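You operate a simulated robot arm through the tools that you are given. There is no shell and no other tool.

You are at the controls of a simulated robot arm. One attempt, no reset.

TASK
Change the blue relay that the yellow card names for the teal one with its number.
Fine: yellow switch off first, on again last; the old relay goes into the free holder on the blue panel; the other relays stay; the door stays propped; leave machine 4's switch. Where these are worked on the way, their far stop is far enough and under half their travel is too little: yellow switch.

Only the result counts: the job must be done as asked and must still hold three seconds after the hand-in. Knocking over, shifting, dropping, spilling or breaking anything else fails it.

THE ROBOT
A 6-joint arm with a three-finger gripper, fixed in place. Base frame: the origin is at the foot of the arm, x ahead of it, y to its left, z up. Lengths are in mm, angles in degrees, forces in N, time in s.
Its first joint turns from -166.0 to 166.0 degrees. Payload 4.89 kg.
The TCP is the grasp point between the finger pads, 30 mm short of the fingertips. In the tool frame z runs along the fingers and y along their closing line. Largest opening 164 mm; the body of the gripper starts 125 mm behind the TCP.
Orientation is that of the tool frame in the base frame, as a unit quaternion [x, y, z, w]. With the fingers straight down and closing along the base's y, the tool's x points along the base's -x, its y along +y and its z along -z.

THE INTERFACE
- The arm moves only by the tool servo_tool. Its argument "deltas" is a list of rows, each a list of 7 numbers: the shift along the base's x, y, z in units of 40 mm (1.0 is 40 mm), then the turn, a rotation vector about the base's x, y, z in units of 8 degrees (1.0 is 8 degrees), then the opening, from 0 (shut) to 1 (fully open). In form: [[dx, dy, dz, wx, wy, wz, claw], ...]. A call has 1 to 20 rows; each row shifts and turns the commanded pose from where the row before left it. A call with a number of a shift or a turn outside -1 to 1 is refused whole. A row lasts 0.2 s, in which the tool goes at most 50 mm and 8.6 degrees; a call with a longer step from one row to the next is refused whole, and so is a gripper value outside its range. A pose out of reach is approached as far as the arm can. The call stops where the force on the tool passes 80 N (or 10 N more than at its start, if that is more) or the arm is blocked; 0.2 s more then pass. The fingers move at their own pace (about 108 mm/s each) and stop on an object; they squeeze with about 27 N. The grip force told is the motor's: it shows also when the fingers shut on nothing. Time passes only in rows, and 0.2 s behind the last, so rows that do not move let the fingers close. It gives the time, the measured TCP pose, the force on the tool (base axes), the opening and the grip force at its end, in the units of the frame above (readings bear some noise), with the torque about the TCP (base axes, N m) and any sound that the robot's microphone picked up, and new pictures: "views" is both (left out), scene, wrist or none.
- Cameras (640 x 400 px; columns grow to the right, rows downward): "scene" is fixed at [399.6, -499.7, 1651.1]; the picture's right is [0.12, -0.99, 0.00], its down [-0.81, -0.10, -0.57] and it looks along [0.57, 0.07, -0.82] (base axes); focal length 214 px, centre (320, 200). "wrist" rides on the gripper at [76, -2, -152] in the tool frame; the picture's right is [0.02, 1.00, 0.00], its down [-0.88, 0.02, -0.47] and it looks along [-0.47, 0.01, 0.88] (tool axes); focal length 247 px, centre (320, 200).
- raise_lower(by): slides the trunk up (or, below 0, down) by that many mm; the arm rides with it, the base frame stays. It gives what a move gives, with no picture.
- pixel_to_xyz(camera, pixels): for up to 12 pixels [column, row] of the newest picture of that camera ("zoom" is the newest enlarged one), the place [x, y, z] in the base frame of the surface seen there, good to about 3 mm. No time passes.
- zoom(camera, box): a new picture of the part [left, top, right, bottom] of that camera's present view, enlarged. No time passes.
- close_job(): hands the job in; it is judged then, once.

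Open the gripper and draw the arm clear of the work before you hand the job in, unless the task says otherwise.

The tools are called by a JSON object that holds its "op" and its "data". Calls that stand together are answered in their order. servo_tool: Moves the arm, as the interface text tells. Its arguments: {"type":"object","properties":{"deltas":{"type":"array","items":{"type":"array","items":{"type":"number"}}},"views":{"type":"string","enum":["both","scene","wrist","none"]}},"required":["deltas"]} The other tools are called the same way: raise_lower (by) slides the trunk up or down; pixel_to_xyz (camera, pixels) gives the place of the surface under pixels of a picture; zoom (camera, box) takes an enlarged picture of a part of a camera's view; close_job () hands the job in.

At the start:

```text
t: 0.0
tcp_pos: [575.0, -323.3, 1330.0]
ee_rot: [0.0, 1.0, 0.0, 0.0]
ft_force: [-0.6, -0.5, 1.1]
wrist_torque: [-0.03, 0.01, -0.01]
width: 163.9
grip_force: 0.0
trunk travel left (down, up): [-300.0, 90.0]
```

scene: 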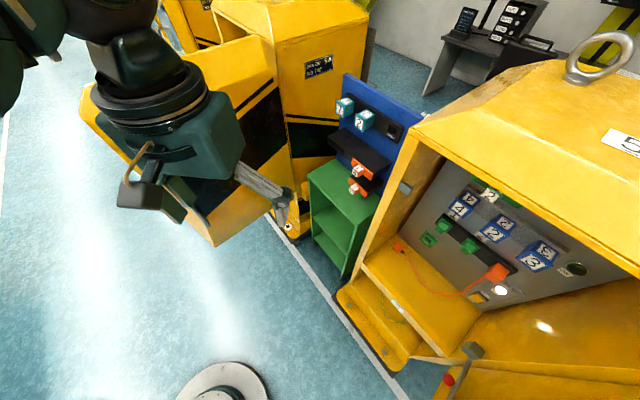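
wrist: 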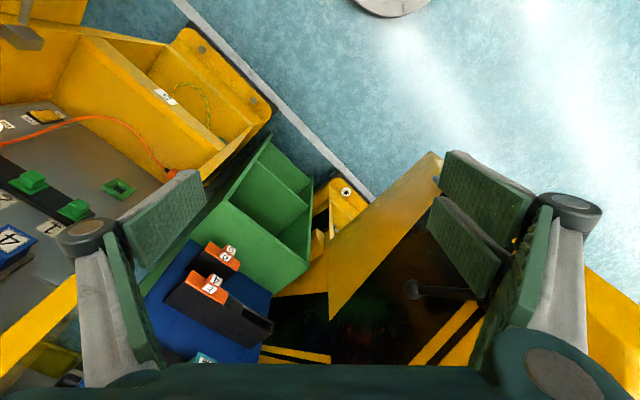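

The scene shows machine 5's cabinet with relays on the right (around 450-560, 190-270) and a blue panel at (370, 130). I zoom in on these parts to read the labels.

{"op": "zoom", "data": {"camera": "scene", "box": [380, 160, 620, 310]}}

{"op": "zoom", "data": {"camera": "scene", "box": [300, 70, 440, 210]}}

{"op": "zoom", "data": {"camera": "scene", "box": [280, 30, 380, 100]}}

{"op": "zoom", "data": {"camera": "scene", "box": [400, 0, 640, 150]}}

{"op": "zoom", "data": {"camera": "wrist", "box": [0, 80, 280, 380]}}

```text
2.67 times, centred on (500, 235) of scene
```

zoom: 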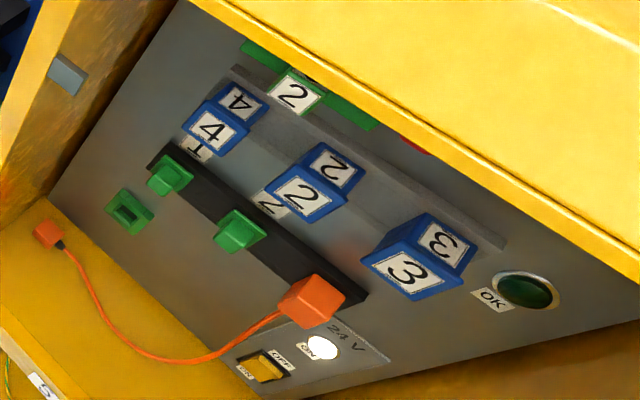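

```text
2.86 times, centred on (370, 140) of scene
```

zoom: 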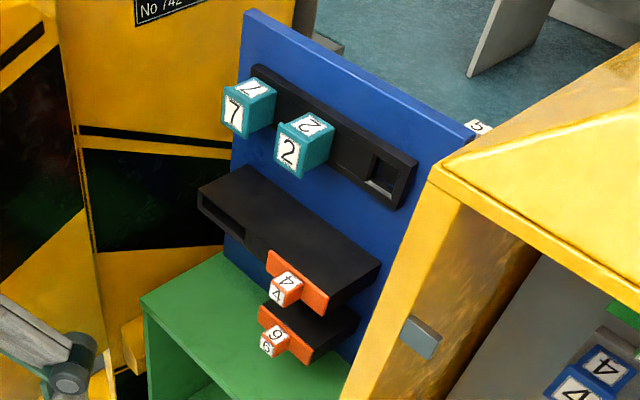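

```text
5.71 times, centred on (330, 65) of scene
```

zoom: 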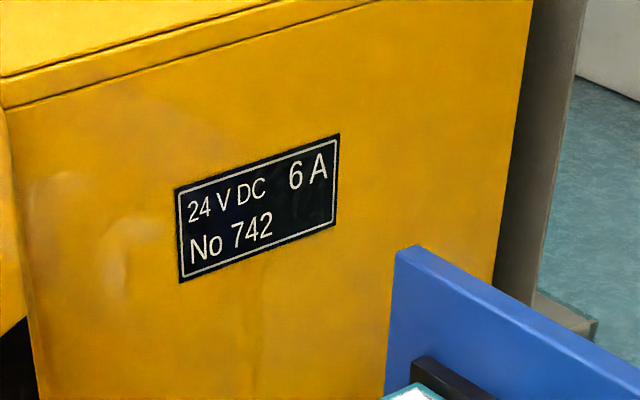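

```text
2.67 times, centred on (520, 75) of scene
```

zoom: 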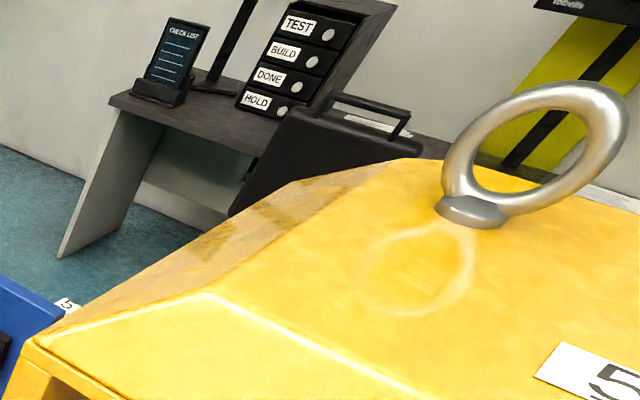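

```text
1.33 times, centred on (140, 230) of wrist
```

zoom: 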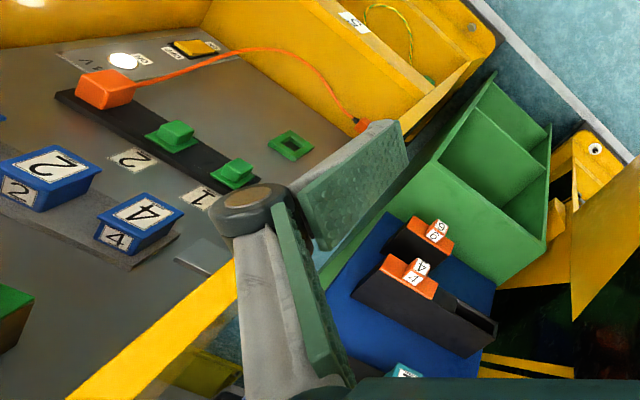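

The relays read 4, 2, 3 (blue) and 7, 2 (teal); the yellow card has not been found yet. I measure the geometry of the cabinet and blue panel.

{"op": "pixel_to_xyz", "data": {"camera": "scene", "pixels": [[459, 208], [470, 197], [493, 233], [503, 223], [533, 264], [545, 252], [444, 226], [471, 246], [497, 272], [480, 297], [501, 291], [577, 269]]}}

{"op": "pixel_to_xyz", "data": {"camera": "scene", "pixels": [[351, 113], [355, 103], [363, 124], [367, 115], [385, 130], [394, 128], [350, 80], [410, 110], [362, 170], [354, 187], [350, 120], [330, 200]]}}

{"op": "pixel_to_xyz", "data": {"camera": "scene", "pixels": [[428, 240], [411, 190], [420, 300], [550, 340], [470, 350], [450, 380], [288, 225], [415, 140], [640, 270], [400, 248], [487, 195], [500, 250]]}}

```text
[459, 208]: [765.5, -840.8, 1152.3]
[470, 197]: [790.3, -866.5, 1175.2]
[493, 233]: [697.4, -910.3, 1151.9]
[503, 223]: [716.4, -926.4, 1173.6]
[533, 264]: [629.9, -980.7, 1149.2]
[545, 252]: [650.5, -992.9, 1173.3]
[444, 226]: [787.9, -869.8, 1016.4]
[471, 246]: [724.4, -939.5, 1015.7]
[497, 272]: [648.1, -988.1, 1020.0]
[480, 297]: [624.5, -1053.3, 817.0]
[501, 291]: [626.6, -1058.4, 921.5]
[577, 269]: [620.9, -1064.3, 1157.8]
```

```text
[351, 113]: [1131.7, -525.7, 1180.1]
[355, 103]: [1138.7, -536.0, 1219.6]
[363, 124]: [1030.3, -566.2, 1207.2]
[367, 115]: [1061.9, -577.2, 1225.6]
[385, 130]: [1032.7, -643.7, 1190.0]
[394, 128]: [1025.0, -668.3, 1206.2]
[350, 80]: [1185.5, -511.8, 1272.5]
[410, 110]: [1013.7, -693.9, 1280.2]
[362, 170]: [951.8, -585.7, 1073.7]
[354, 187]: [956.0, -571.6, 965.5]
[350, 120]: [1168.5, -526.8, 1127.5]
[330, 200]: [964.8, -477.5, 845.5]
```

```text
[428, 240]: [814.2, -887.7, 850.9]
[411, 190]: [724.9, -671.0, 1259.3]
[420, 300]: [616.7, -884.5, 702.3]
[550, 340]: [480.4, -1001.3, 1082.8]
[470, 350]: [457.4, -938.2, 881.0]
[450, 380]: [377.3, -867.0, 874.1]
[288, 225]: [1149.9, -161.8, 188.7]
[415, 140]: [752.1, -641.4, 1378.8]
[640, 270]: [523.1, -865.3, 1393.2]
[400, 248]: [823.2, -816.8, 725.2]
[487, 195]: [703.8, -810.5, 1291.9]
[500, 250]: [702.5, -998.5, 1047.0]
```

The panel faces the arm at about 45 degrees, at z ≈ 800-1300. I look for the yellow card and at the door prop and other machine in more zooms.

{"op": "zoom", "data": {"camera": "scene", "box": [380, 280, 640, 400]}}

{"op": "zoom", "data": {"camera": "scene", "box": [220, 150, 340, 260]}}

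{"op": "zoom", "data": {"camera": "scene", "box": [140, 0, 300, 120]}}

{"op": "zoom", "data": {"camera": "scene", "box": [440, 160, 530, 230]}}

{"op": "zoom", "data": {"camera": "wrist", "box": [0, 0, 240, 150]}}

{"op": "zoom", "data": {"camera": "wrist", "box": [0, 250, 240, 400]}}

{"op": "zoom", "data": {"camera": "wrist", "box": [260, 130, 540, 380]}}

```text
2.46 times, centred on (510, 340) of scene
```

zoom: 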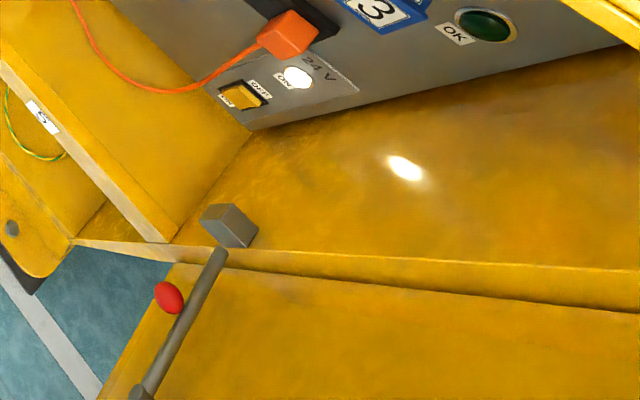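

```text
3.64 times, centred on (280, 205) of scene
```

zoom: 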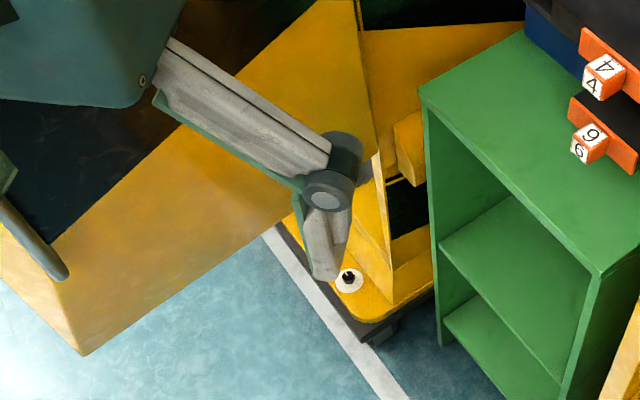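

```text
3.33 times, centred on (220, 60) of scene
```

zoom: 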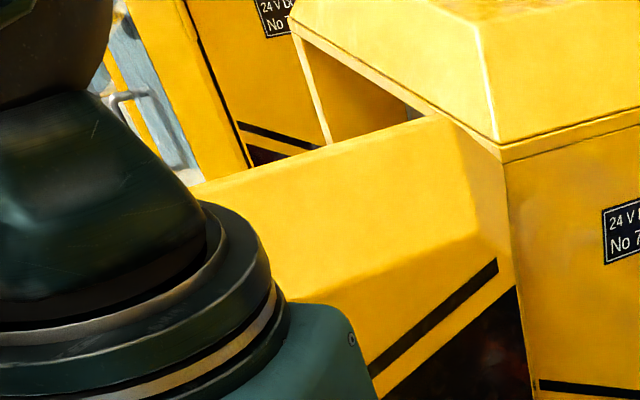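

```text
5.71 times, centred on (485, 195) of scene
```

zoom: 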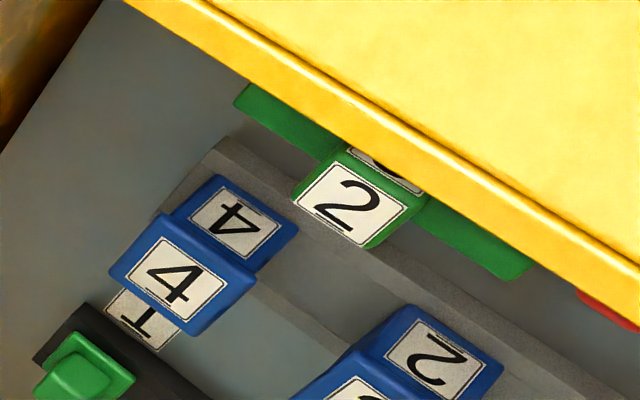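

```text
2.67 times, centred on (120, 75) of wrist
```

zoom: 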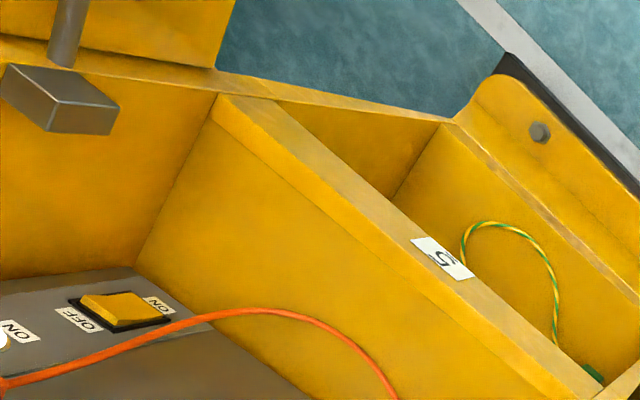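

```text
2.67 times, centred on (120, 325) of wrist
```

zoom: 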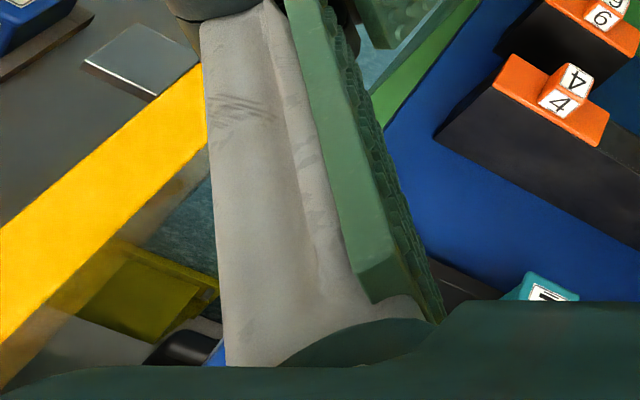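

```text
1.60 times, centred on (400, 255) of wrist
```

zoom: 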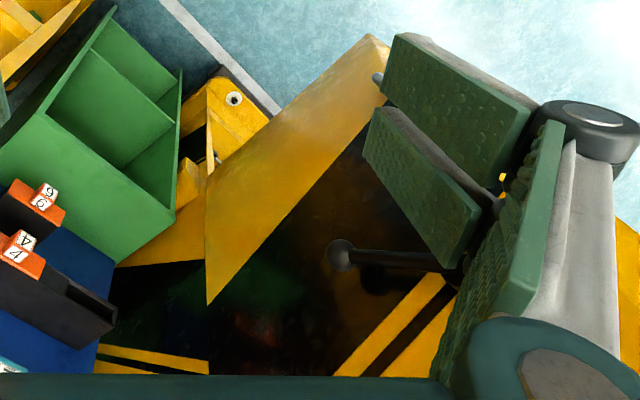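

No card visible yet. I turn the tool so that it can face the cabinet panel: first a yaw in place of +136° about base z (17 rows), watching that the arm follows.

{"op": "servo_tool", "data": {"deltas": [[0, 0, 0, 0, 0, 1, 0.5], [0, 0, 0, 0, 0, 1, 0.5], [0, 0, 0, 0, 0, 1, 0.5], [0, 0, 0, 0, 0, 1, 0.5], [0, 0, 0, 0, 0, 1, 0.5], [0, 0, 0, 0, 0, 1, 0.5], [0, 0, 0, 0, 0, 1, 0.5], [0, 0, 0, 0, 0, 1, 0.5], [0, 0, 0, 0, 0, 1, 0.5], [0, 0, 0, 0, 0, 1, 0.5], [0, 0, 0, 0, 0, 1, 0.5], [0, 0, 0, 0, 0, 1, 0.5], [0, 0, 0, 0, 0, 1, 0.5], [0, 0, 0, 0, 0, 1, 0.5], [0, 0, 0, 0, 0, 1, 0.5], [0, 0, 0, 0, 0, 1, 0.5], [0, 0, 0, 0, 0, 0.988, 0.5]], "views": "both"}}

```text
t: 3.6
tcp_pos: [575.0, -324.8, 1331.7]
ee_rot: [0.927, -0.374, 0.0, -0.001]
ft_force: [-0.3, 0.2, 0.3]
wrist_torque: [-0.02, 0.0, 0.0]
width: 81.9
grip_force: 0.0
trunk travel left (down, up): [-300.0, 90.0]
```

scene: 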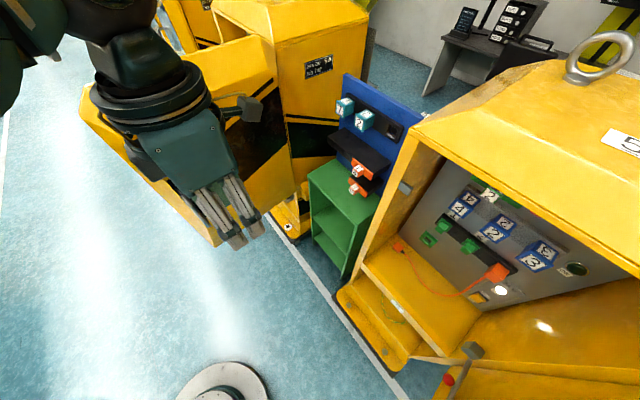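
wrist: 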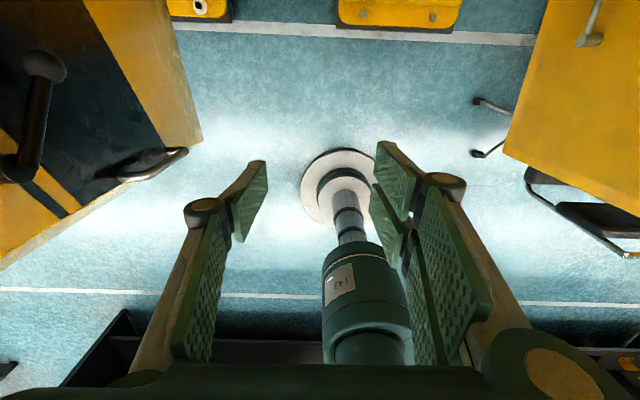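

The yaw followed well. Now I pitch the tool up by 90° about (-0.696, -0.718, 0) while moving to a viewing place in front of cabinet 5.

{"op": "servo_tool", "data": {"deltas": [[-0.194, -0.788, -0.25, -0.696, -0.718, 0, 0.5], [-0.194, -0.788, -0.25, -0.696, -0.718, 0, 0.5], [-0.194, -0.788, -0.25, -0.696, -0.718, 0, 0.5], [-0.194, -0.788, -0.25, -0.696, -0.718, 0, 0.5], [-0.194, -0.788, -0.25, -0.696, -0.718, 0, 0.5], [-0.194, -0.788, -0.25, -0.696, -0.718, 0, 0.5], [-0.194, -0.788, -0.25, -0.696, -0.718, 0, 0.5], [-0.194, -0.788, -0.25, -0.696, -0.718, 0, 0.5], [-0.194, -0.788, -0.25, -0.696, -0.718, 0, 0.5], [-0.194, -0.788, -0.25, -0.696, -0.718, 0, 0.5], [-0.194, -0.788, -0.25, -0.696, -0.718, 0, 0.5], [-0.194, -0.788, -0.25, -0.174, -0.18, 0, 0.5]], "views": "both"}}

```text
t: 6.2
tcp_pos: [598.4, -584.2, 1236.5]
ee_rot: [0.651, -0.274, 0.653, 0.275]
ft_force: [0.5, -0.4, 0.3]
wrist_torque: [-0.03, -0.01, 0.02]
width: 81.8
grip_force: 0.0
out of reach, approached as far as the arm can: row 4, 5, 6, 7, 8, 9, 10, 11, 12
trunk travel left (down, up): [-300.0, 90.0]
```

scene: 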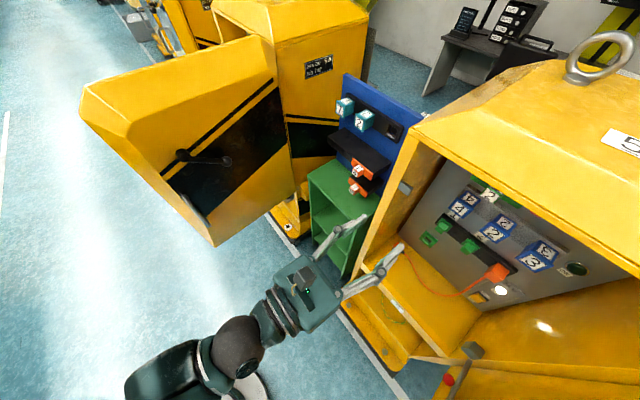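
wrist: 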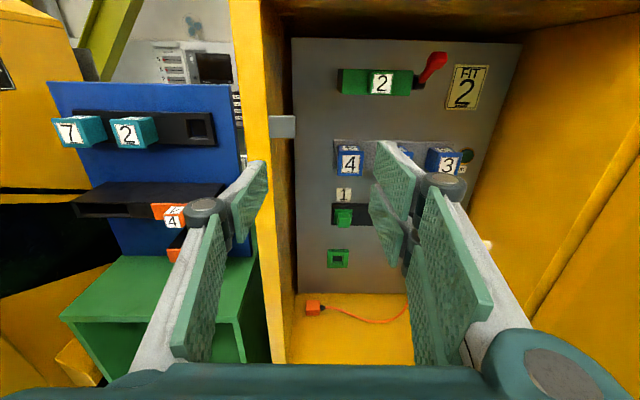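

The wrist view now shows a yellow card at (467, 87), a green "2" bar with a red lever at (433, 68). I zoom in to read them.

{"op": "zoom", "data": {"camera": "wrist", "box": [320, 40, 520, 180]}}

{"op": "zoom", "data": {"camera": "wrist", "box": [40, 90, 240, 230]}}

{"op": "zoom", "data": {"camera": "wrist", "box": [290, 150, 430, 340]}}

{"op": "pixel_to_xyz", "data": {"camera": "wrist", "pixels": [[467, 87], [430, 70], [375, 82], [350, 160], [443, 160], [344, 215], [338, 258], [312, 308], [128, 130], [75, 130], [200, 127], [282, 127]]}}

```text
2.86 times, centred on (420, 110) of wrist
```

zoom: 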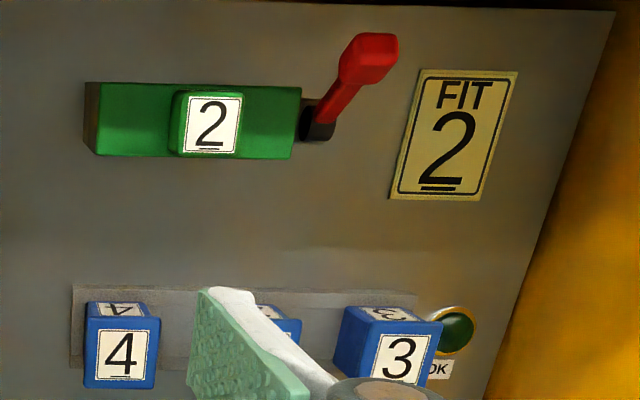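

```text
2.86 times, centred on (140, 160) of wrist
```

zoom: 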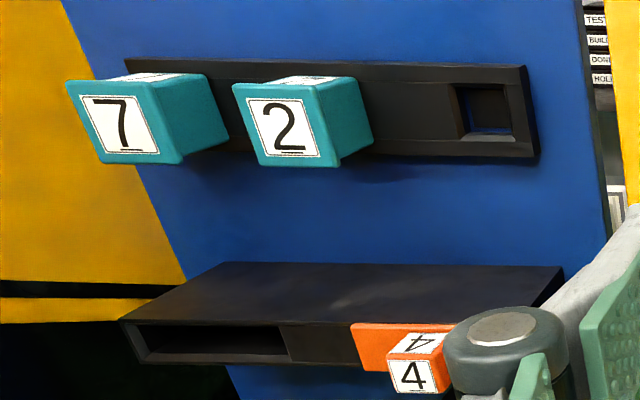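

```text
2.11 times, centred on (360, 245) of wrist
```

zoom: 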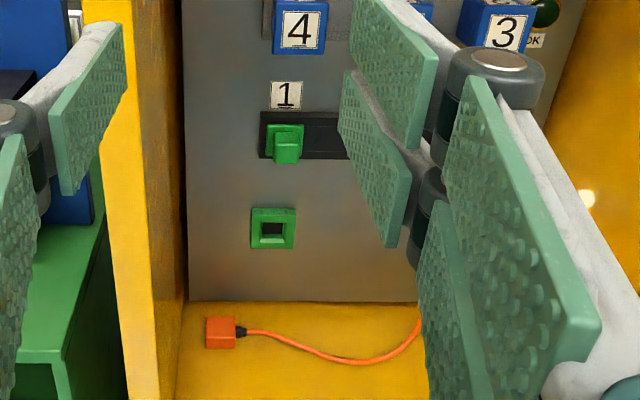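

```text
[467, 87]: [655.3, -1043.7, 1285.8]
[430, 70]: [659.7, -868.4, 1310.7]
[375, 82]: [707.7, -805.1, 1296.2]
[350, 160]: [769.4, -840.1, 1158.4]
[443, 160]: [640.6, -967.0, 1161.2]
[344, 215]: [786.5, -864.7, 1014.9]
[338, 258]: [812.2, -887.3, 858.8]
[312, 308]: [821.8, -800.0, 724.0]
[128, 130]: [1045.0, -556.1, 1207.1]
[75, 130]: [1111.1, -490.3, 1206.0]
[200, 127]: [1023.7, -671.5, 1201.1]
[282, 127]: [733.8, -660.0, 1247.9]
```

The card says "FIT 2": blue relay 2 (middle) goes out and teal 2 goes in. The last move was reported out of reach, so I check where the arm's links are in the scene.

{"op": "pixel_to_xyz", "data": {"camera": "scene", "pixels": [[305, 290], [285, 305], [265, 320], [240, 345], [235, 360], [210, 370], [180, 375], [150, 390], [250, 385], [200, 345]]}}

{"op": "zoom", "data": {"camera": "scene", "box": [120, 220, 420, 400]}}

```text
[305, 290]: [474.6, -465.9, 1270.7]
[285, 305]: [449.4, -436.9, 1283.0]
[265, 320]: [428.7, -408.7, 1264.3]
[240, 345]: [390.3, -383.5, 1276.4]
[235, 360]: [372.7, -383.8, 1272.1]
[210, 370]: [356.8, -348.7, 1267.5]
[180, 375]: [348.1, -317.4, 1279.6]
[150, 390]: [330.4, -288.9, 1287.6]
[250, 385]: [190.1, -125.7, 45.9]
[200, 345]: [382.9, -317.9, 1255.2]
```

```text
2.13 times, centred on (270, 310) of scene
```

zoom: 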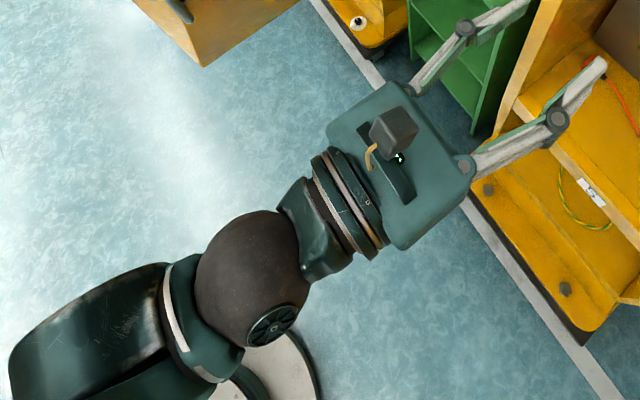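

The wrist seems nearly straight (close to a singular pose) with the trunk this high. I lower the trunk by 200 so the forearm points higher and the wrist stays bent; space below the tool is free.

{"op": "raise_lower", "data": {"by": -200}}

```text
t: 8.4
tcp_pos: [597.9, -584.4, 1036.9]
ee_rot: [0.651, -0.275, 0.652, 0.275]
ft_force: [0.0, 0.7, -0.3]
wrist_torque: [0.02, 0.01, 0.02]
width: 82.3
grip_force: 0.0
trunk travel left (down, up): [-100.0, 290.0]
```

Now I raise the TCP back up and see whether the pose is followed.

{"op": "servo_tool", "data": {"deltas": [[0, 0, 1, 0, 0, 0, 0.5], [0, 0, 1, 0, 0, 0, 0.5], [0, 0, 1, 0, 0, 0, 0.5], [0, 0, 1, 0, 0, 0, 0.5], [0, 0, 0, 0, 0, 0, 0.5]], "views": "scene"}}

```text
t: 9.6
tcp_pos: [597.5, -584.4, 1197.2]
ee_rot: [0.651, -0.275, 0.652, 0.276]
ft_force: [-0.4, 0.2, -0.3]
wrist_torque: [0.04, 0.0, 0.02]
width: 82.1
grip_force: 0.1
trunk travel left (down, up): [-100.0, 290.0]
```

scene: 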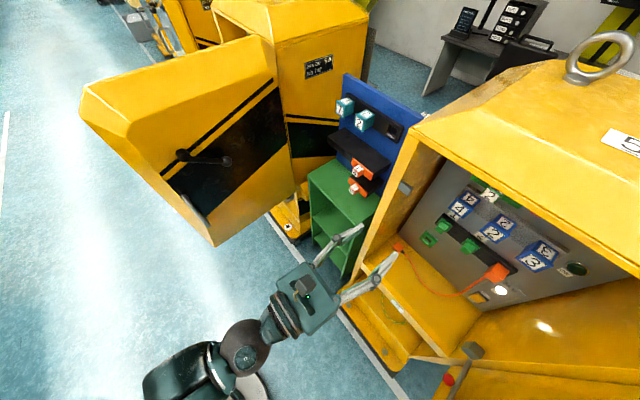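

It followed. Now I move 160 mm sideways along the panel direction (right) to centre on relay 2.

{"op": "servo_tool", "data": {"deltas": [[-0.696, -0.718, 0, 0, 0, 0, 0.5], [-0.696, -0.718, 0, 0, 0, 0, 0.5], [-0.696, -0.718, 0, 0, 0, 0, 0.5], [-0.696, -0.718, 0, 0, 0, 0, 0.5], [0, 0, 0, 0, 0, 0, 0.5]], "views": "both"}}

```text
t: 10.8
tcp_pos: [487.4, -699.3, 1195.0]
ee_rot: [0.651, -0.274, 0.652, 0.275]
ft_force: [2.0, 0.4, -0.5]
wrist_torque: [0.0, 0.01, -0.08]
width: 81.9
grip_force: 0.0
trunk travel left (down, up): [-100.0, 290.0]
```

scene: 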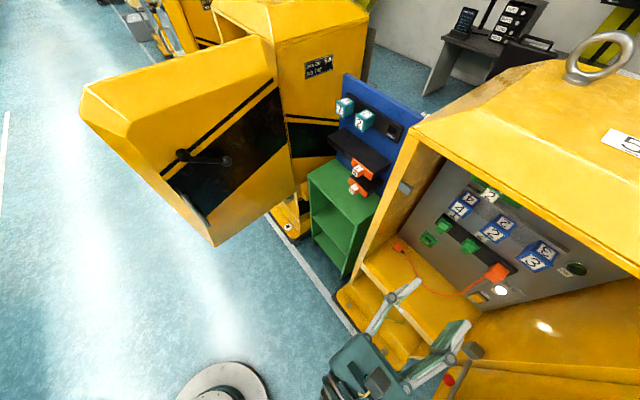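
wrist: 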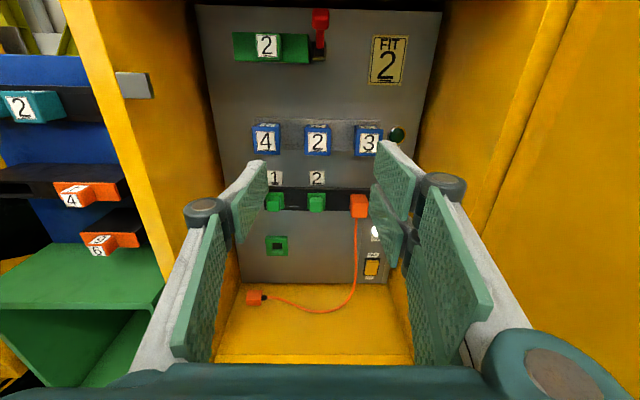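

Good front view: relays 4/2/3 at (266,139),(317,141),(368,141), the yellow switch at (371,267), the lamp at (376,232). I zoom for details.

{"op": "zoom", "data": {"camera": "wrist", "box": [230, 100, 420, 220]}}

{"op": "zoom", "data": {"camera": "wrist", "box": [330, 210, 420, 290]}}

{"op": "zoom", "data": {"camera": "wrist", "box": [210, 0, 430, 110]}}

{"op": "pixel_to_xyz", "data": {"camera": "wrist", "pixels": [[317, 143], [317, 127], [304, 143], [330, 143], [317, 155], [290, 160], [371, 267], [371, 255], [371, 278], [371, 290], [358, 205], [352, 250]]}}

```text
3.33 times, centred on (325, 160) of wrist
```

zoom: 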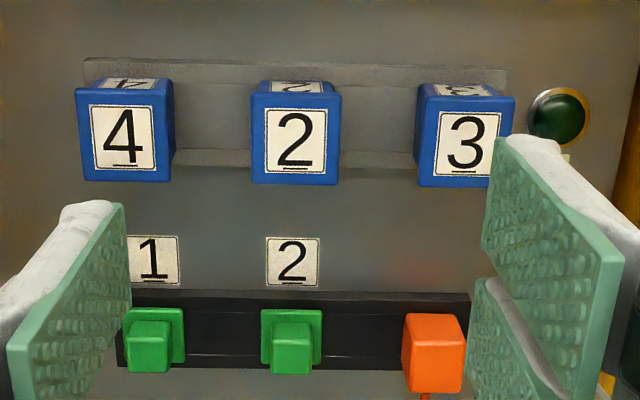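

```text
5.00 times, centred on (375, 250) of wrist
```

zoom: 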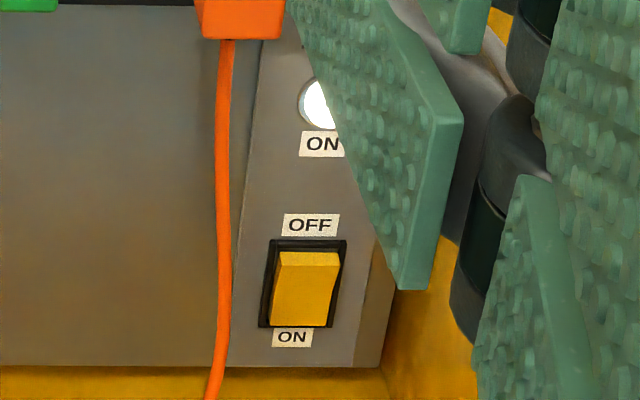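

```text
2.91 times, centred on (320, 55) of wrist
```

zoom: 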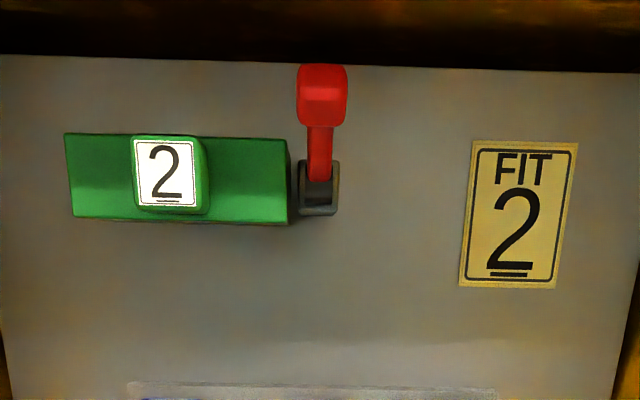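

```text
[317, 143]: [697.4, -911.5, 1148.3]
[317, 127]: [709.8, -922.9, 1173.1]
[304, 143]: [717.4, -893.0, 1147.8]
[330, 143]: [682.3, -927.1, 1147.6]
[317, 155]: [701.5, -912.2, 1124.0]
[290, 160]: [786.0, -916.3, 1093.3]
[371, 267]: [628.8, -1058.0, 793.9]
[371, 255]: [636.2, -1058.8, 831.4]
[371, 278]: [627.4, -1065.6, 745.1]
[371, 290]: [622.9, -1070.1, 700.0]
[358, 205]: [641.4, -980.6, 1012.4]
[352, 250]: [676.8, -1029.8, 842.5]
```

The rocker switch: "OFF" label on top, "ON" at the bottom, lamp lit. I measure the prop block, rod and walls near it to plan a safe approach with one finger of the open gripper.

{"op": "pixel_to_xyz", "data": {"camera": "scene", "pixels": [[472, 343], [480, 352], [465, 348], [472, 352], [465, 370], [455, 390], [449, 379], [520, 380], [500, 340], [560, 310], [480, 330], [600, 390]]}}

{"op": "pixel_to_xyz", "data": {"camera": "wrist", "pixels": [[372, 262], [372, 272], [365, 262], [379, 260], [356, 240], [356, 228], [340, 128], [343, 140], [300, 162], [320, 360], [320, 340], [320, 290]]}}

```text
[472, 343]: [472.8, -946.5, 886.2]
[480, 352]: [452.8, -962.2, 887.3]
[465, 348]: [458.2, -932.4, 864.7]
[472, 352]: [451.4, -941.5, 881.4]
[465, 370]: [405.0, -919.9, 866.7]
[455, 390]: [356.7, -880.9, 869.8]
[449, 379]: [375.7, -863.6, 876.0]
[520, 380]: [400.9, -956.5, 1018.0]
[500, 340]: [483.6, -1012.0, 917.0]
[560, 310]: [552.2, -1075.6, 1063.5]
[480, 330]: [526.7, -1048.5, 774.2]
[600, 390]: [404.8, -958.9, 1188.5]
```

```text
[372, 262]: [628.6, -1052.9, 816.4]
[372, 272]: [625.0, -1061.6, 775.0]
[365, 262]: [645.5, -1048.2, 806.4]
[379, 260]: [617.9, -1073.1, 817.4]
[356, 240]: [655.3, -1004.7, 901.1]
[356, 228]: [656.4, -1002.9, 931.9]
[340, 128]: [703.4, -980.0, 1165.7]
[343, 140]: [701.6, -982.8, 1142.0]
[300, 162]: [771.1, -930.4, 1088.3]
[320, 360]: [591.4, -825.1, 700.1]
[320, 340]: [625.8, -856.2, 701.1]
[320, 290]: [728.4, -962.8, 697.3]
```

Cable hangs at about t≈264 (58 mm left of the switch), so a 120 mm opening lets the right finger press while the cable stays between the fingers. First I descend outside the cabinet to z≈805, correcting yaw by +1.6°.

{"op": "servo_tool", "data": {"deltas": [[0, 0, -0.975, 0, 0, 0.2, 0.73], [0, 0, -0.975, 0, 0, 0, 0.73], [0, 0, -0.975, 0, 0, 0, 0.73], [0, 0, -0.975, 0, 0, 0, 0.73], [0, 0, -0.975, 0, 0, 0, 0.73], [0, 0, -0.975, 0, 0, 0, 0.73], [0, 0, -0.975, 0, 0, 0, 0.73], [0, 0, -0.975, 0, 0, 0, 0.73], [0, 0, -0.975, 0, 0, 0, 0.73], [0, 0, -0.975, 0, 0, 0, 0.73]], "views": "both"}}

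```text
t: 13.0
tcp_pos: [534.7, -790.5, 931.4]
ee_rot: [0.655, -0.265, 0.656, 0.267]
ft_force: [-0.5, 1.6, 1.3]
wrist_torque: [0.13, 0.11, -0.07]
width: 119.6
grip_force: 0.0
out of reach, approached as far as the arm can: row 5, 6, 7, 8, 9, 10
trunk travel left (down, up): [-100.0, 290.0]
```

scene: 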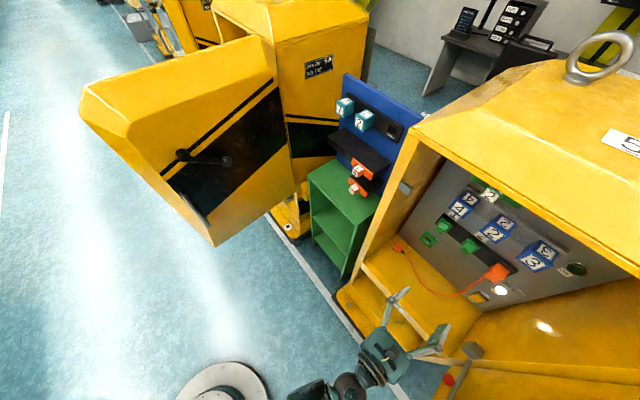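
wrist: 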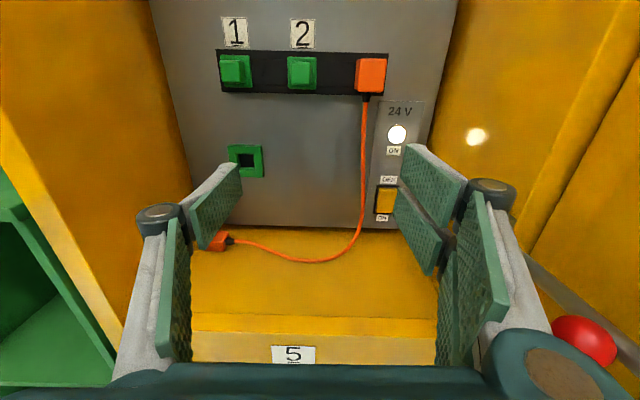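

The arm drifted forward because the low pose was out of reach for the bent wrist; the TCP is now at t≈197, np≈-934, z=931, clear of the red ball at right. I lower the trunk by the remaining 100 so the same pose comes to z≈831.

{"op": "raise_lower", "data": {"by": -100}}

```text
t: 14.3
tcp_pos: [535.1, -790.3, 829.9]
ee_rot: [0.655, -0.265, 0.656, 0.265]
ft_force: [0.8, -0.3, 0.0]
wrist_torque: [-0.01, -0.02, -0.01]
width: 120.0
grip_force: 0.0
trunk travel left (down, up): [0.0, 390.0]
```

Orientation now points straight into the panel. I move forward and right to t≈257, 100 mm short of the switch, at z≈812.

{"op": "servo_tool", "data": {"deltas": [[0.396, -0.904, -0.11, 0, 0, 0, 0.73], [0.396, -0.904, -0.11, 0, 0, 0, 0.73], [0.396, -0.904, -0.11, 0, 0, 0, 0.73], [0.396, -0.904, -0.11, 0, 0, 0, 0.73], [0, 0, 0, 0, 0, 0, 0.73]], "views": "both"}}

```text
t: 15.5
tcp_pos: [597.7, -935.9, 815.5]
ee_rot: [0.655, -0.265, 0.655, 0.267]
ft_force: [-0.6, 0.2, 0.6]
wrist_torque: [0.04, 0.09, -0.07]
width: 119.5
grip_force: 0.0
trunk travel left (down, up): [0.0, 390.0]
```

scene: 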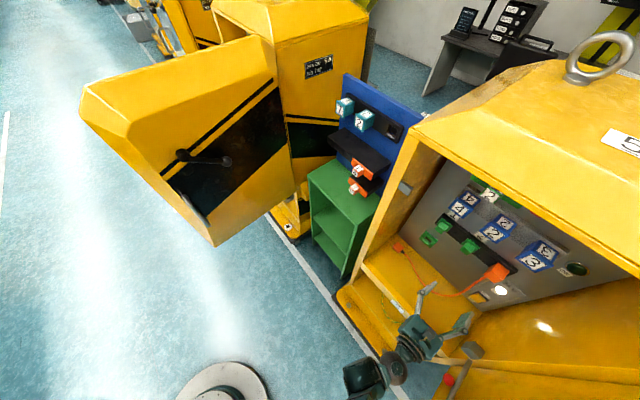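
wrist: 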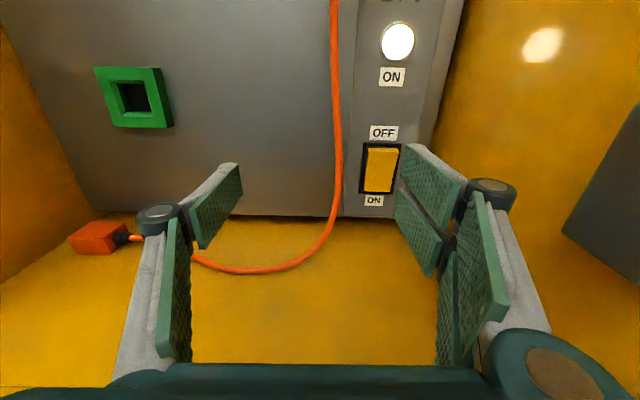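

Clear view of the switch at (380,169). I measure rocker, frame, cable and the right fingertip.

{"op": "zoom", "data": {"camera": "wrist", "box": [330, 110, 450, 220]}}

{"op": "pixel_to_xyz", "data": {"camera": "wrist", "pixels": [[382, 150], [382, 160], [380, 170], [379, 180], [378, 190], [366, 168], [396, 168], [336, 170], [337, 120], [405, 145], [350, 185], [590, 230]]}}

```text
3.64 times, centred on (390, 165) of wrist
```

zoom: 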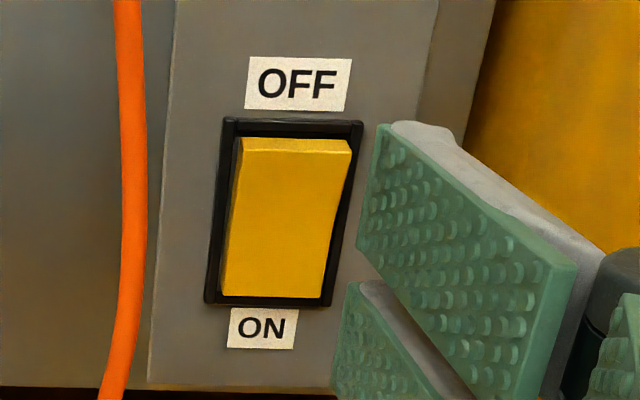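

```text
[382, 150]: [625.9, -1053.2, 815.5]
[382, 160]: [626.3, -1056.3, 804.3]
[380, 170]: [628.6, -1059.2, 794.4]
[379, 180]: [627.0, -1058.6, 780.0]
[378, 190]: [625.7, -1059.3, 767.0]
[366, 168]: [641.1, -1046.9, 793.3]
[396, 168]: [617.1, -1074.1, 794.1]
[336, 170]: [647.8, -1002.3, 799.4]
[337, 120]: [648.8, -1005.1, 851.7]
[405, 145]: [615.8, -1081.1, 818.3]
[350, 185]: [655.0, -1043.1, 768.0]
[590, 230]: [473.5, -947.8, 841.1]
```

The rocker's top stands at np≈-1181 (z≈816) and the frame at -1189. I check the right finger's geometry, since two plates seem visible on it.

{"op": "zoom", "data": {"camera": "wrist", "box": [380, 130, 560, 380]}}

{"op": "pixel_to_xyz", "data": {"camera": "wrist", "pixels": [[408, 150], [415, 180], [440, 200], [455, 185], [400, 200], [420, 240], [435, 260], [480, 230], [450, 290], [495, 300], [220, 200], [175, 280]]}}

{"op": "zoom", "data": {"camera": "scene", "box": [360, 260, 500, 400]}}

```text
1.60 times, centred on (470, 255) of wrist
```

zoom: 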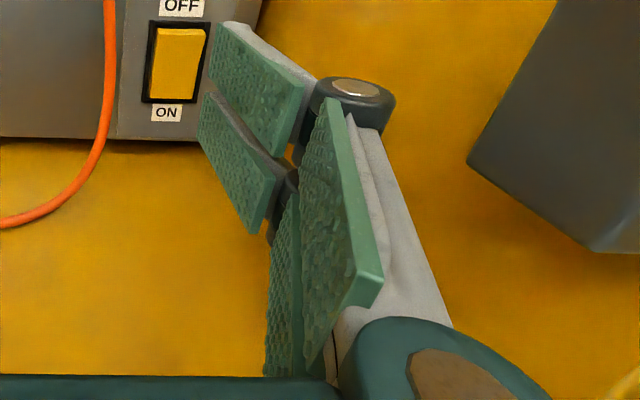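

```text
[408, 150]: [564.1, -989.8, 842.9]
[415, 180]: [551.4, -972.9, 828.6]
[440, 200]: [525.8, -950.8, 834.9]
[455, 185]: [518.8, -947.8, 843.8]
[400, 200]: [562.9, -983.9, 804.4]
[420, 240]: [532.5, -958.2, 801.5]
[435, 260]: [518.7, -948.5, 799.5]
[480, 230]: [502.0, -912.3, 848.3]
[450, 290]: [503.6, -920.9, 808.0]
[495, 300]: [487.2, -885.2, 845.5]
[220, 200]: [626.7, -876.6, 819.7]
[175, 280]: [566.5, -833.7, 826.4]
```

```text
2.86 times, centred on (430, 330) of scene
```

zoom: 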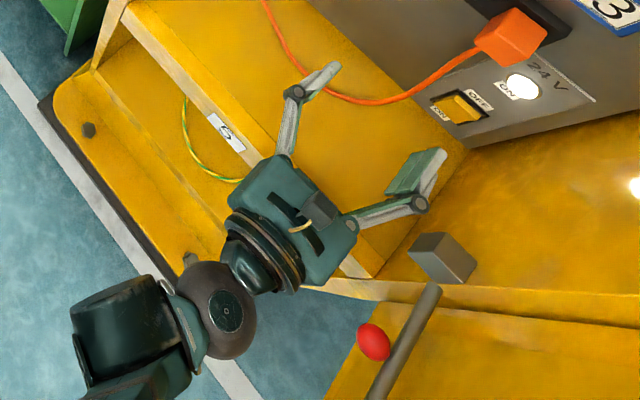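

The gripper has two prongs on the right side (at z ±18 mm about the TCP) and one on the left. I will press the rocker's upper half with the right lower prong: TCP z≈823, advancing 60 mm first.

{"op": "servo_tool", "data": {"deltas": [[0.36, -0.3475, 0.19, 0, 0, 0, 0.73], [0.36, -0.3475, 0, 0, 0, 0, 0.73], [0.36, -0.3475, 0, 0, 0, 0, 0.73], [0, 0, 0, 0, 0, 0, 0.73]], "views": "both"}}

```text
t: 16.5
tcp_pos: [640.7, -978.4, 822.8]
ee_rot: [0.655, -0.265, 0.655, 0.266]
ft_force: [0.3, 0.5, -0.3]
wrist_torque: [0.04, 0.04, 0.02]
width: 119.6
grip_force: 0.0
trunk travel left (down, up): [0.0, 390.0]
```

scene: 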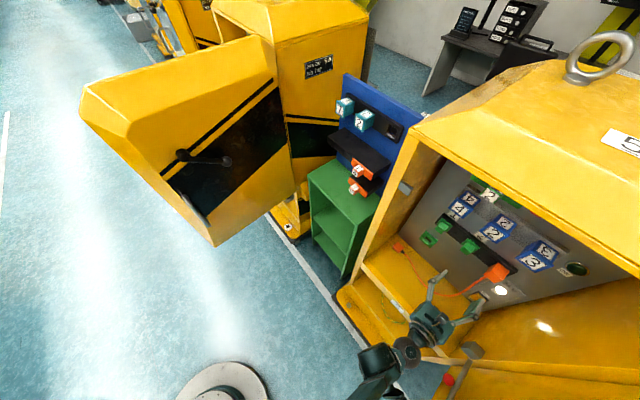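
wrist: 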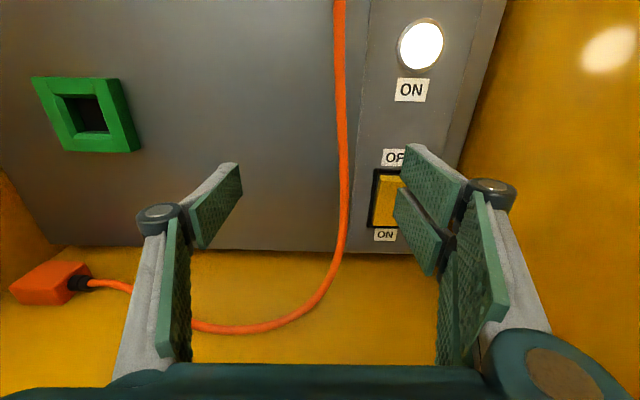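

Tip is ~11 mm before the rocker top, the cable safely between the fingers. I press forward in small steps.

{"op": "servo_tool", "data": {"deltas": [[0.09, -0.087, 0, 0, 0, 0, 0.73], [0.09, -0.087, 0, 0, 0, 0, 0.73], [0.054, -0.052, 0, 0, 0, 0, 0.73], [0.054, -0.052, 0, 0, 0, 0, 0.73], [0.036, -0.035, 0, 0, 0, 0, 0.73]], "views": "both"}}

```text
t: 17.7
tcp_pos: [655.0, -990.1, 822.5]
ee_rot: [0.655, -0.266, 0.655, 0.267]
ft_force: [0.4, -0.3, -0.7]
wrist_torque: [-0.02, 0.0, 0.0]
width: 119.6
grip_force: 0.1
trunk travel left (down, up): [0.0, 390.0]
```

scene: 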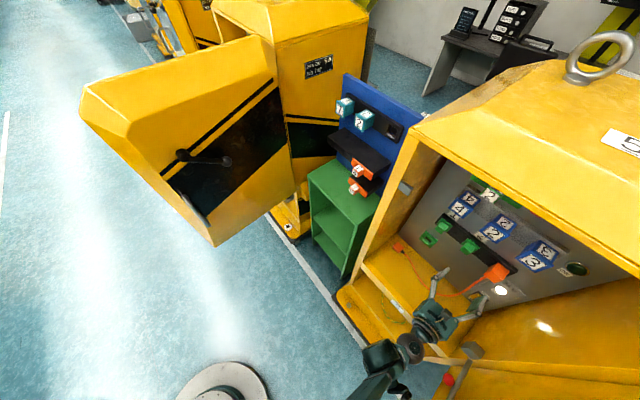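
wrist: 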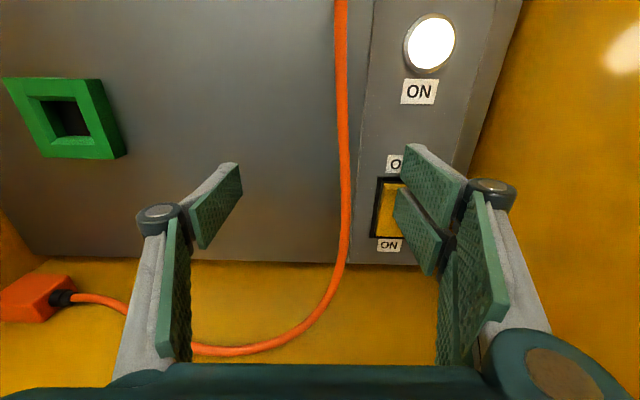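

No contact felt yet though the TCP is at np≈-1159. I zoom at the fingertips and measure their actual position.

{"op": "zoom", "data": {"camera": "wrist", "box": [350, 130, 500, 280]}}

{"op": "pixel_to_xyz", "data": {"camera": "wrist", "pixels": [[407, 148], [404, 160], [404, 175], [397, 192], [396, 200], [397, 210], [386, 190], [386, 200], [386, 220], [410, 190], [406, 250], [240, 170]]}}

```text
2.67 times, centred on (425, 205) of wrist
```

zoom: 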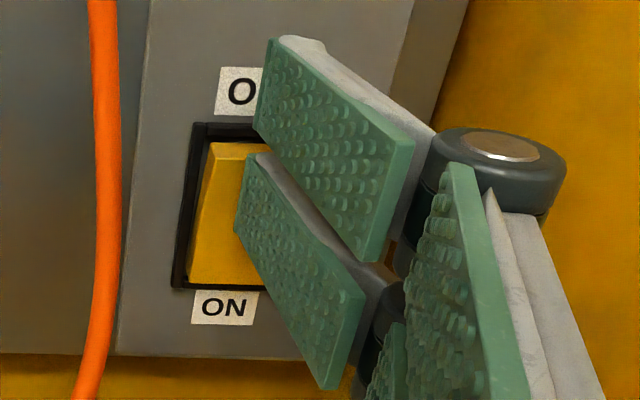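

```text
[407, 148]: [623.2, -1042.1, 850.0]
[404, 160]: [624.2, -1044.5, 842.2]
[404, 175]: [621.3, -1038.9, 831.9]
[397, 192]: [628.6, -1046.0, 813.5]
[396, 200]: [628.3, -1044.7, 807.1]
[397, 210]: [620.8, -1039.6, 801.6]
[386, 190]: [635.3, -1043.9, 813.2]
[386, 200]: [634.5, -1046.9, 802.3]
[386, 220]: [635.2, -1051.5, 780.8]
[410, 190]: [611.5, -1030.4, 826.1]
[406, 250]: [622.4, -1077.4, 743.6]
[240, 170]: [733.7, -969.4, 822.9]
```

The tips are really at np≈-1177, about 5 mm short of the rocker top (-1182). I continue forward 12 mm in 3 mm steps.

{"op": "servo_tool", "data": {"deltas": [[0.054, -0.052, 0, 0, 0, 0, 0.73], [0.054, -0.052, 0, 0, 0, 0, 0.73], [0.054, -0.052, 0, 0, 0, 0, 0.73], [0.054, -0.052, 0, 0, 0, 0, 0.73]], "views": "wrist"}}

```text
t: 18.7
tcp_pos: [661.4, -999.6, 820.9]
ee_rot: [0.655, -0.267, 0.655, 0.267]
ft_force: [-21.6, 9.4, 5.4]
wrist_torque: [-0.05, 0.86, -1.57]
width: 130.2
grip_force: 10.4
trunk travel left (down, up): [0.0, 390.0]
```

wrist: 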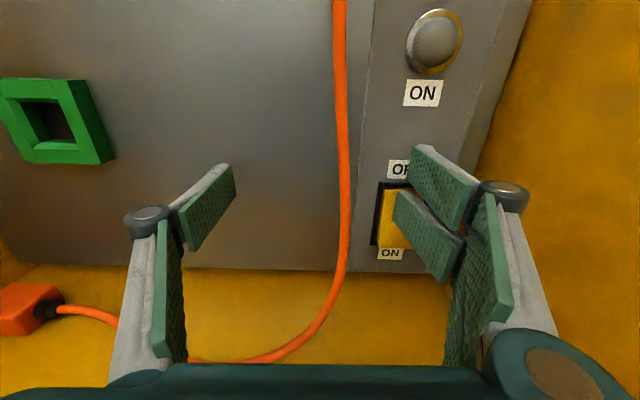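

The lamp went dark, with about 23 N on the finger. I back straight out and look at the rocker's position.

{"op": "servo_tool", "data": {"deltas": [[-0.18, 0.174, 0, 0, 0, 0, 0.73], [-0.36, 0.3475, 0, 0, 0, 0, 0.73], [-0.54, 0.521, 0, 0, 0, 0, 0.73], [-0.54, 0.521, 0, 0, 0, 0, 0.73], [0, 0, 0, 0, 0, 0, 0.73]], "views": "wrist"}}

```text
t: 19.9
tcp_pos: [597.2, -937.4, 823.0]
ee_rot: [0.655, -0.265, 0.655, 0.267]
ft_force: [0.2, 0.1, 0.2]
wrist_torque: [-0.05, -0.03, 0.0]
width: 119.8
grip_force: 0.0
trunk travel left (down, up): [0.0, 390.0]
```

wrist: 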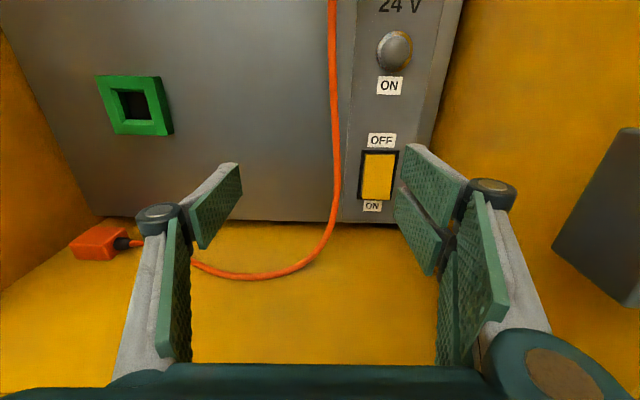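

{"op": "zoom", "data": {"camera": "wrist", "box": [330, 110, 450, 220]}}

{"op": "pixel_to_xyz", "data": {"camera": "wrist", "pixels": [[380, 156], [380, 163], [379, 170], [379, 178], [378, 186], [378, 194]]}}

```text
3.64 times, centred on (390, 165) of wrist
```

zoom: 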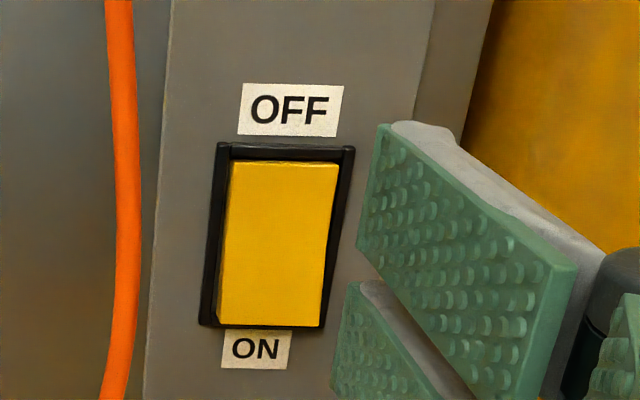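

```text
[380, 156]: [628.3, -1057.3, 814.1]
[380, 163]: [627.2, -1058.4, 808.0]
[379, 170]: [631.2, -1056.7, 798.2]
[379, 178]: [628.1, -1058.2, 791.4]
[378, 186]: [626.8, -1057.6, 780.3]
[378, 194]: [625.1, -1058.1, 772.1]
```

The rocker's top moved from -1182 to about -1186.6 and the lamp is out, but the fingers flexed. To be sure of the far stop I'll press again more stiffly with the gripper fully open (finger at its own stop), shifting left 19 mm.

{"op": "servo_tool", "data": {"deltas": [[0.33, 0.3425, 0, 0, 0, 0, 1.0], [0, 0, 0, 0, 0, 0, 1.0], [0, 0, 0, 0, 0, 0, 1.0], [0, 0, 0, 0, 0, 0, 1.0]], "views": "wrist"}}

```text
t: 20.9
tcp_pos: [612.1, -924.1, 822.6]
ee_rot: [0.655, -0.265, 0.655, 0.266]
ft_force: [0.0, -0.4, 0.2]
wrist_torque: [0.02, -0.01, 0.01]
width: 164.0
grip_force: 0.0
trunk travel left (down, up): [0.0, 390.0]
```

wrist: 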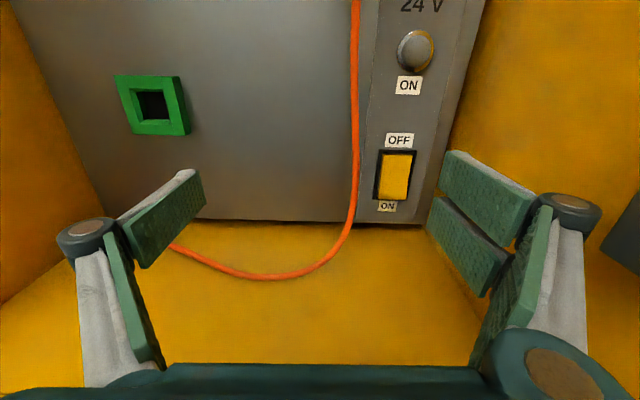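

I measure the right prongs' tips at full opening.

{"op": "pixel_to_xyz", "data": {"camera": "wrist", "pixels": [[446, 156], [444, 170], [443, 180], [432, 200], [430, 212], [429, 225], [520, 220], [535, 200], [495, 270], [600, 215], [200, 190], [150, 250]]}}

{"op": "zoom", "data": {"camera": "wrist", "box": [350, 100, 640, 340]}}

```text
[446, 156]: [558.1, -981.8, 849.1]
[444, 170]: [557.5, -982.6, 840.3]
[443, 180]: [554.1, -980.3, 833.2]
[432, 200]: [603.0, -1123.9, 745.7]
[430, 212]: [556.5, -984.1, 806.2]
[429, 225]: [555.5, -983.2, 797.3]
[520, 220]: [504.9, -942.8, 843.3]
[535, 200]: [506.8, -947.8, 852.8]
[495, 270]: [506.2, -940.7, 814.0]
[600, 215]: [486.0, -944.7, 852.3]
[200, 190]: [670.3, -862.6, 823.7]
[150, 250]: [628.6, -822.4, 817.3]
```

```text
1.67 times, centred on (495, 220) of wrist
```

zoom: 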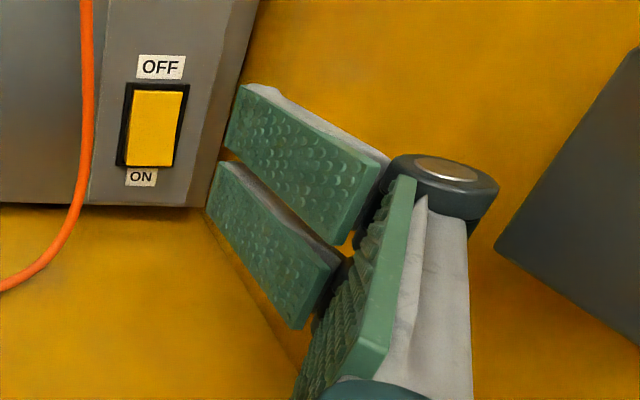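

Tips retract at full opening (tip ≈ TCP + 2 mm). Before pressing again I sample the rocker's tilt with more points to see whether it is already fully over.

{"op": "pixel_to_xyz", "data": {"camera": "wrist", "pixels": [[393, 160], [400, 160], [407, 160], [392, 164], [399, 164], [406, 164], [389, 188], [396, 188], [403, 188], [388, 193], [395, 193], [402, 193]]}}

{"op": "pixel_to_xyz", "data": {"camera": "wrist", "pixels": [[400, 158], [397, 162], [404, 162], [398, 168], [397, 172], [396, 176], [395, 180], [394, 184], [392, 191], [399, 191], [395, 195], [390, 196]]}}

```text
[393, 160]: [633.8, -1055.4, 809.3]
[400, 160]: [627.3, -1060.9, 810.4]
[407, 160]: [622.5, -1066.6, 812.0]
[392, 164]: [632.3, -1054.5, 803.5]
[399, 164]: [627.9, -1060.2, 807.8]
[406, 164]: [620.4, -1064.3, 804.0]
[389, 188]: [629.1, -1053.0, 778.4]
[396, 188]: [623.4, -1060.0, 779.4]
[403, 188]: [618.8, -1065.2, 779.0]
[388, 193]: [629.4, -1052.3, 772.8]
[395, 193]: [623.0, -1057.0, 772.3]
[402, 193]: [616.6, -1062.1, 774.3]
```

```text
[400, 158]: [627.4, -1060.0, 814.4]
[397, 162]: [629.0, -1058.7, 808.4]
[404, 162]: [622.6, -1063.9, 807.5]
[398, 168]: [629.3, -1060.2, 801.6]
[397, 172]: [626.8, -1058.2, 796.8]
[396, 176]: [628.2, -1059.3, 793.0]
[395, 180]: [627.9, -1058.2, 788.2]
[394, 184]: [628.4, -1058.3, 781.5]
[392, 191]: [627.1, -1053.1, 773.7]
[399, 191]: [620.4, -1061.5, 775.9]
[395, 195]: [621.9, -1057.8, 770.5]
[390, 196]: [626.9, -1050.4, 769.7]
```

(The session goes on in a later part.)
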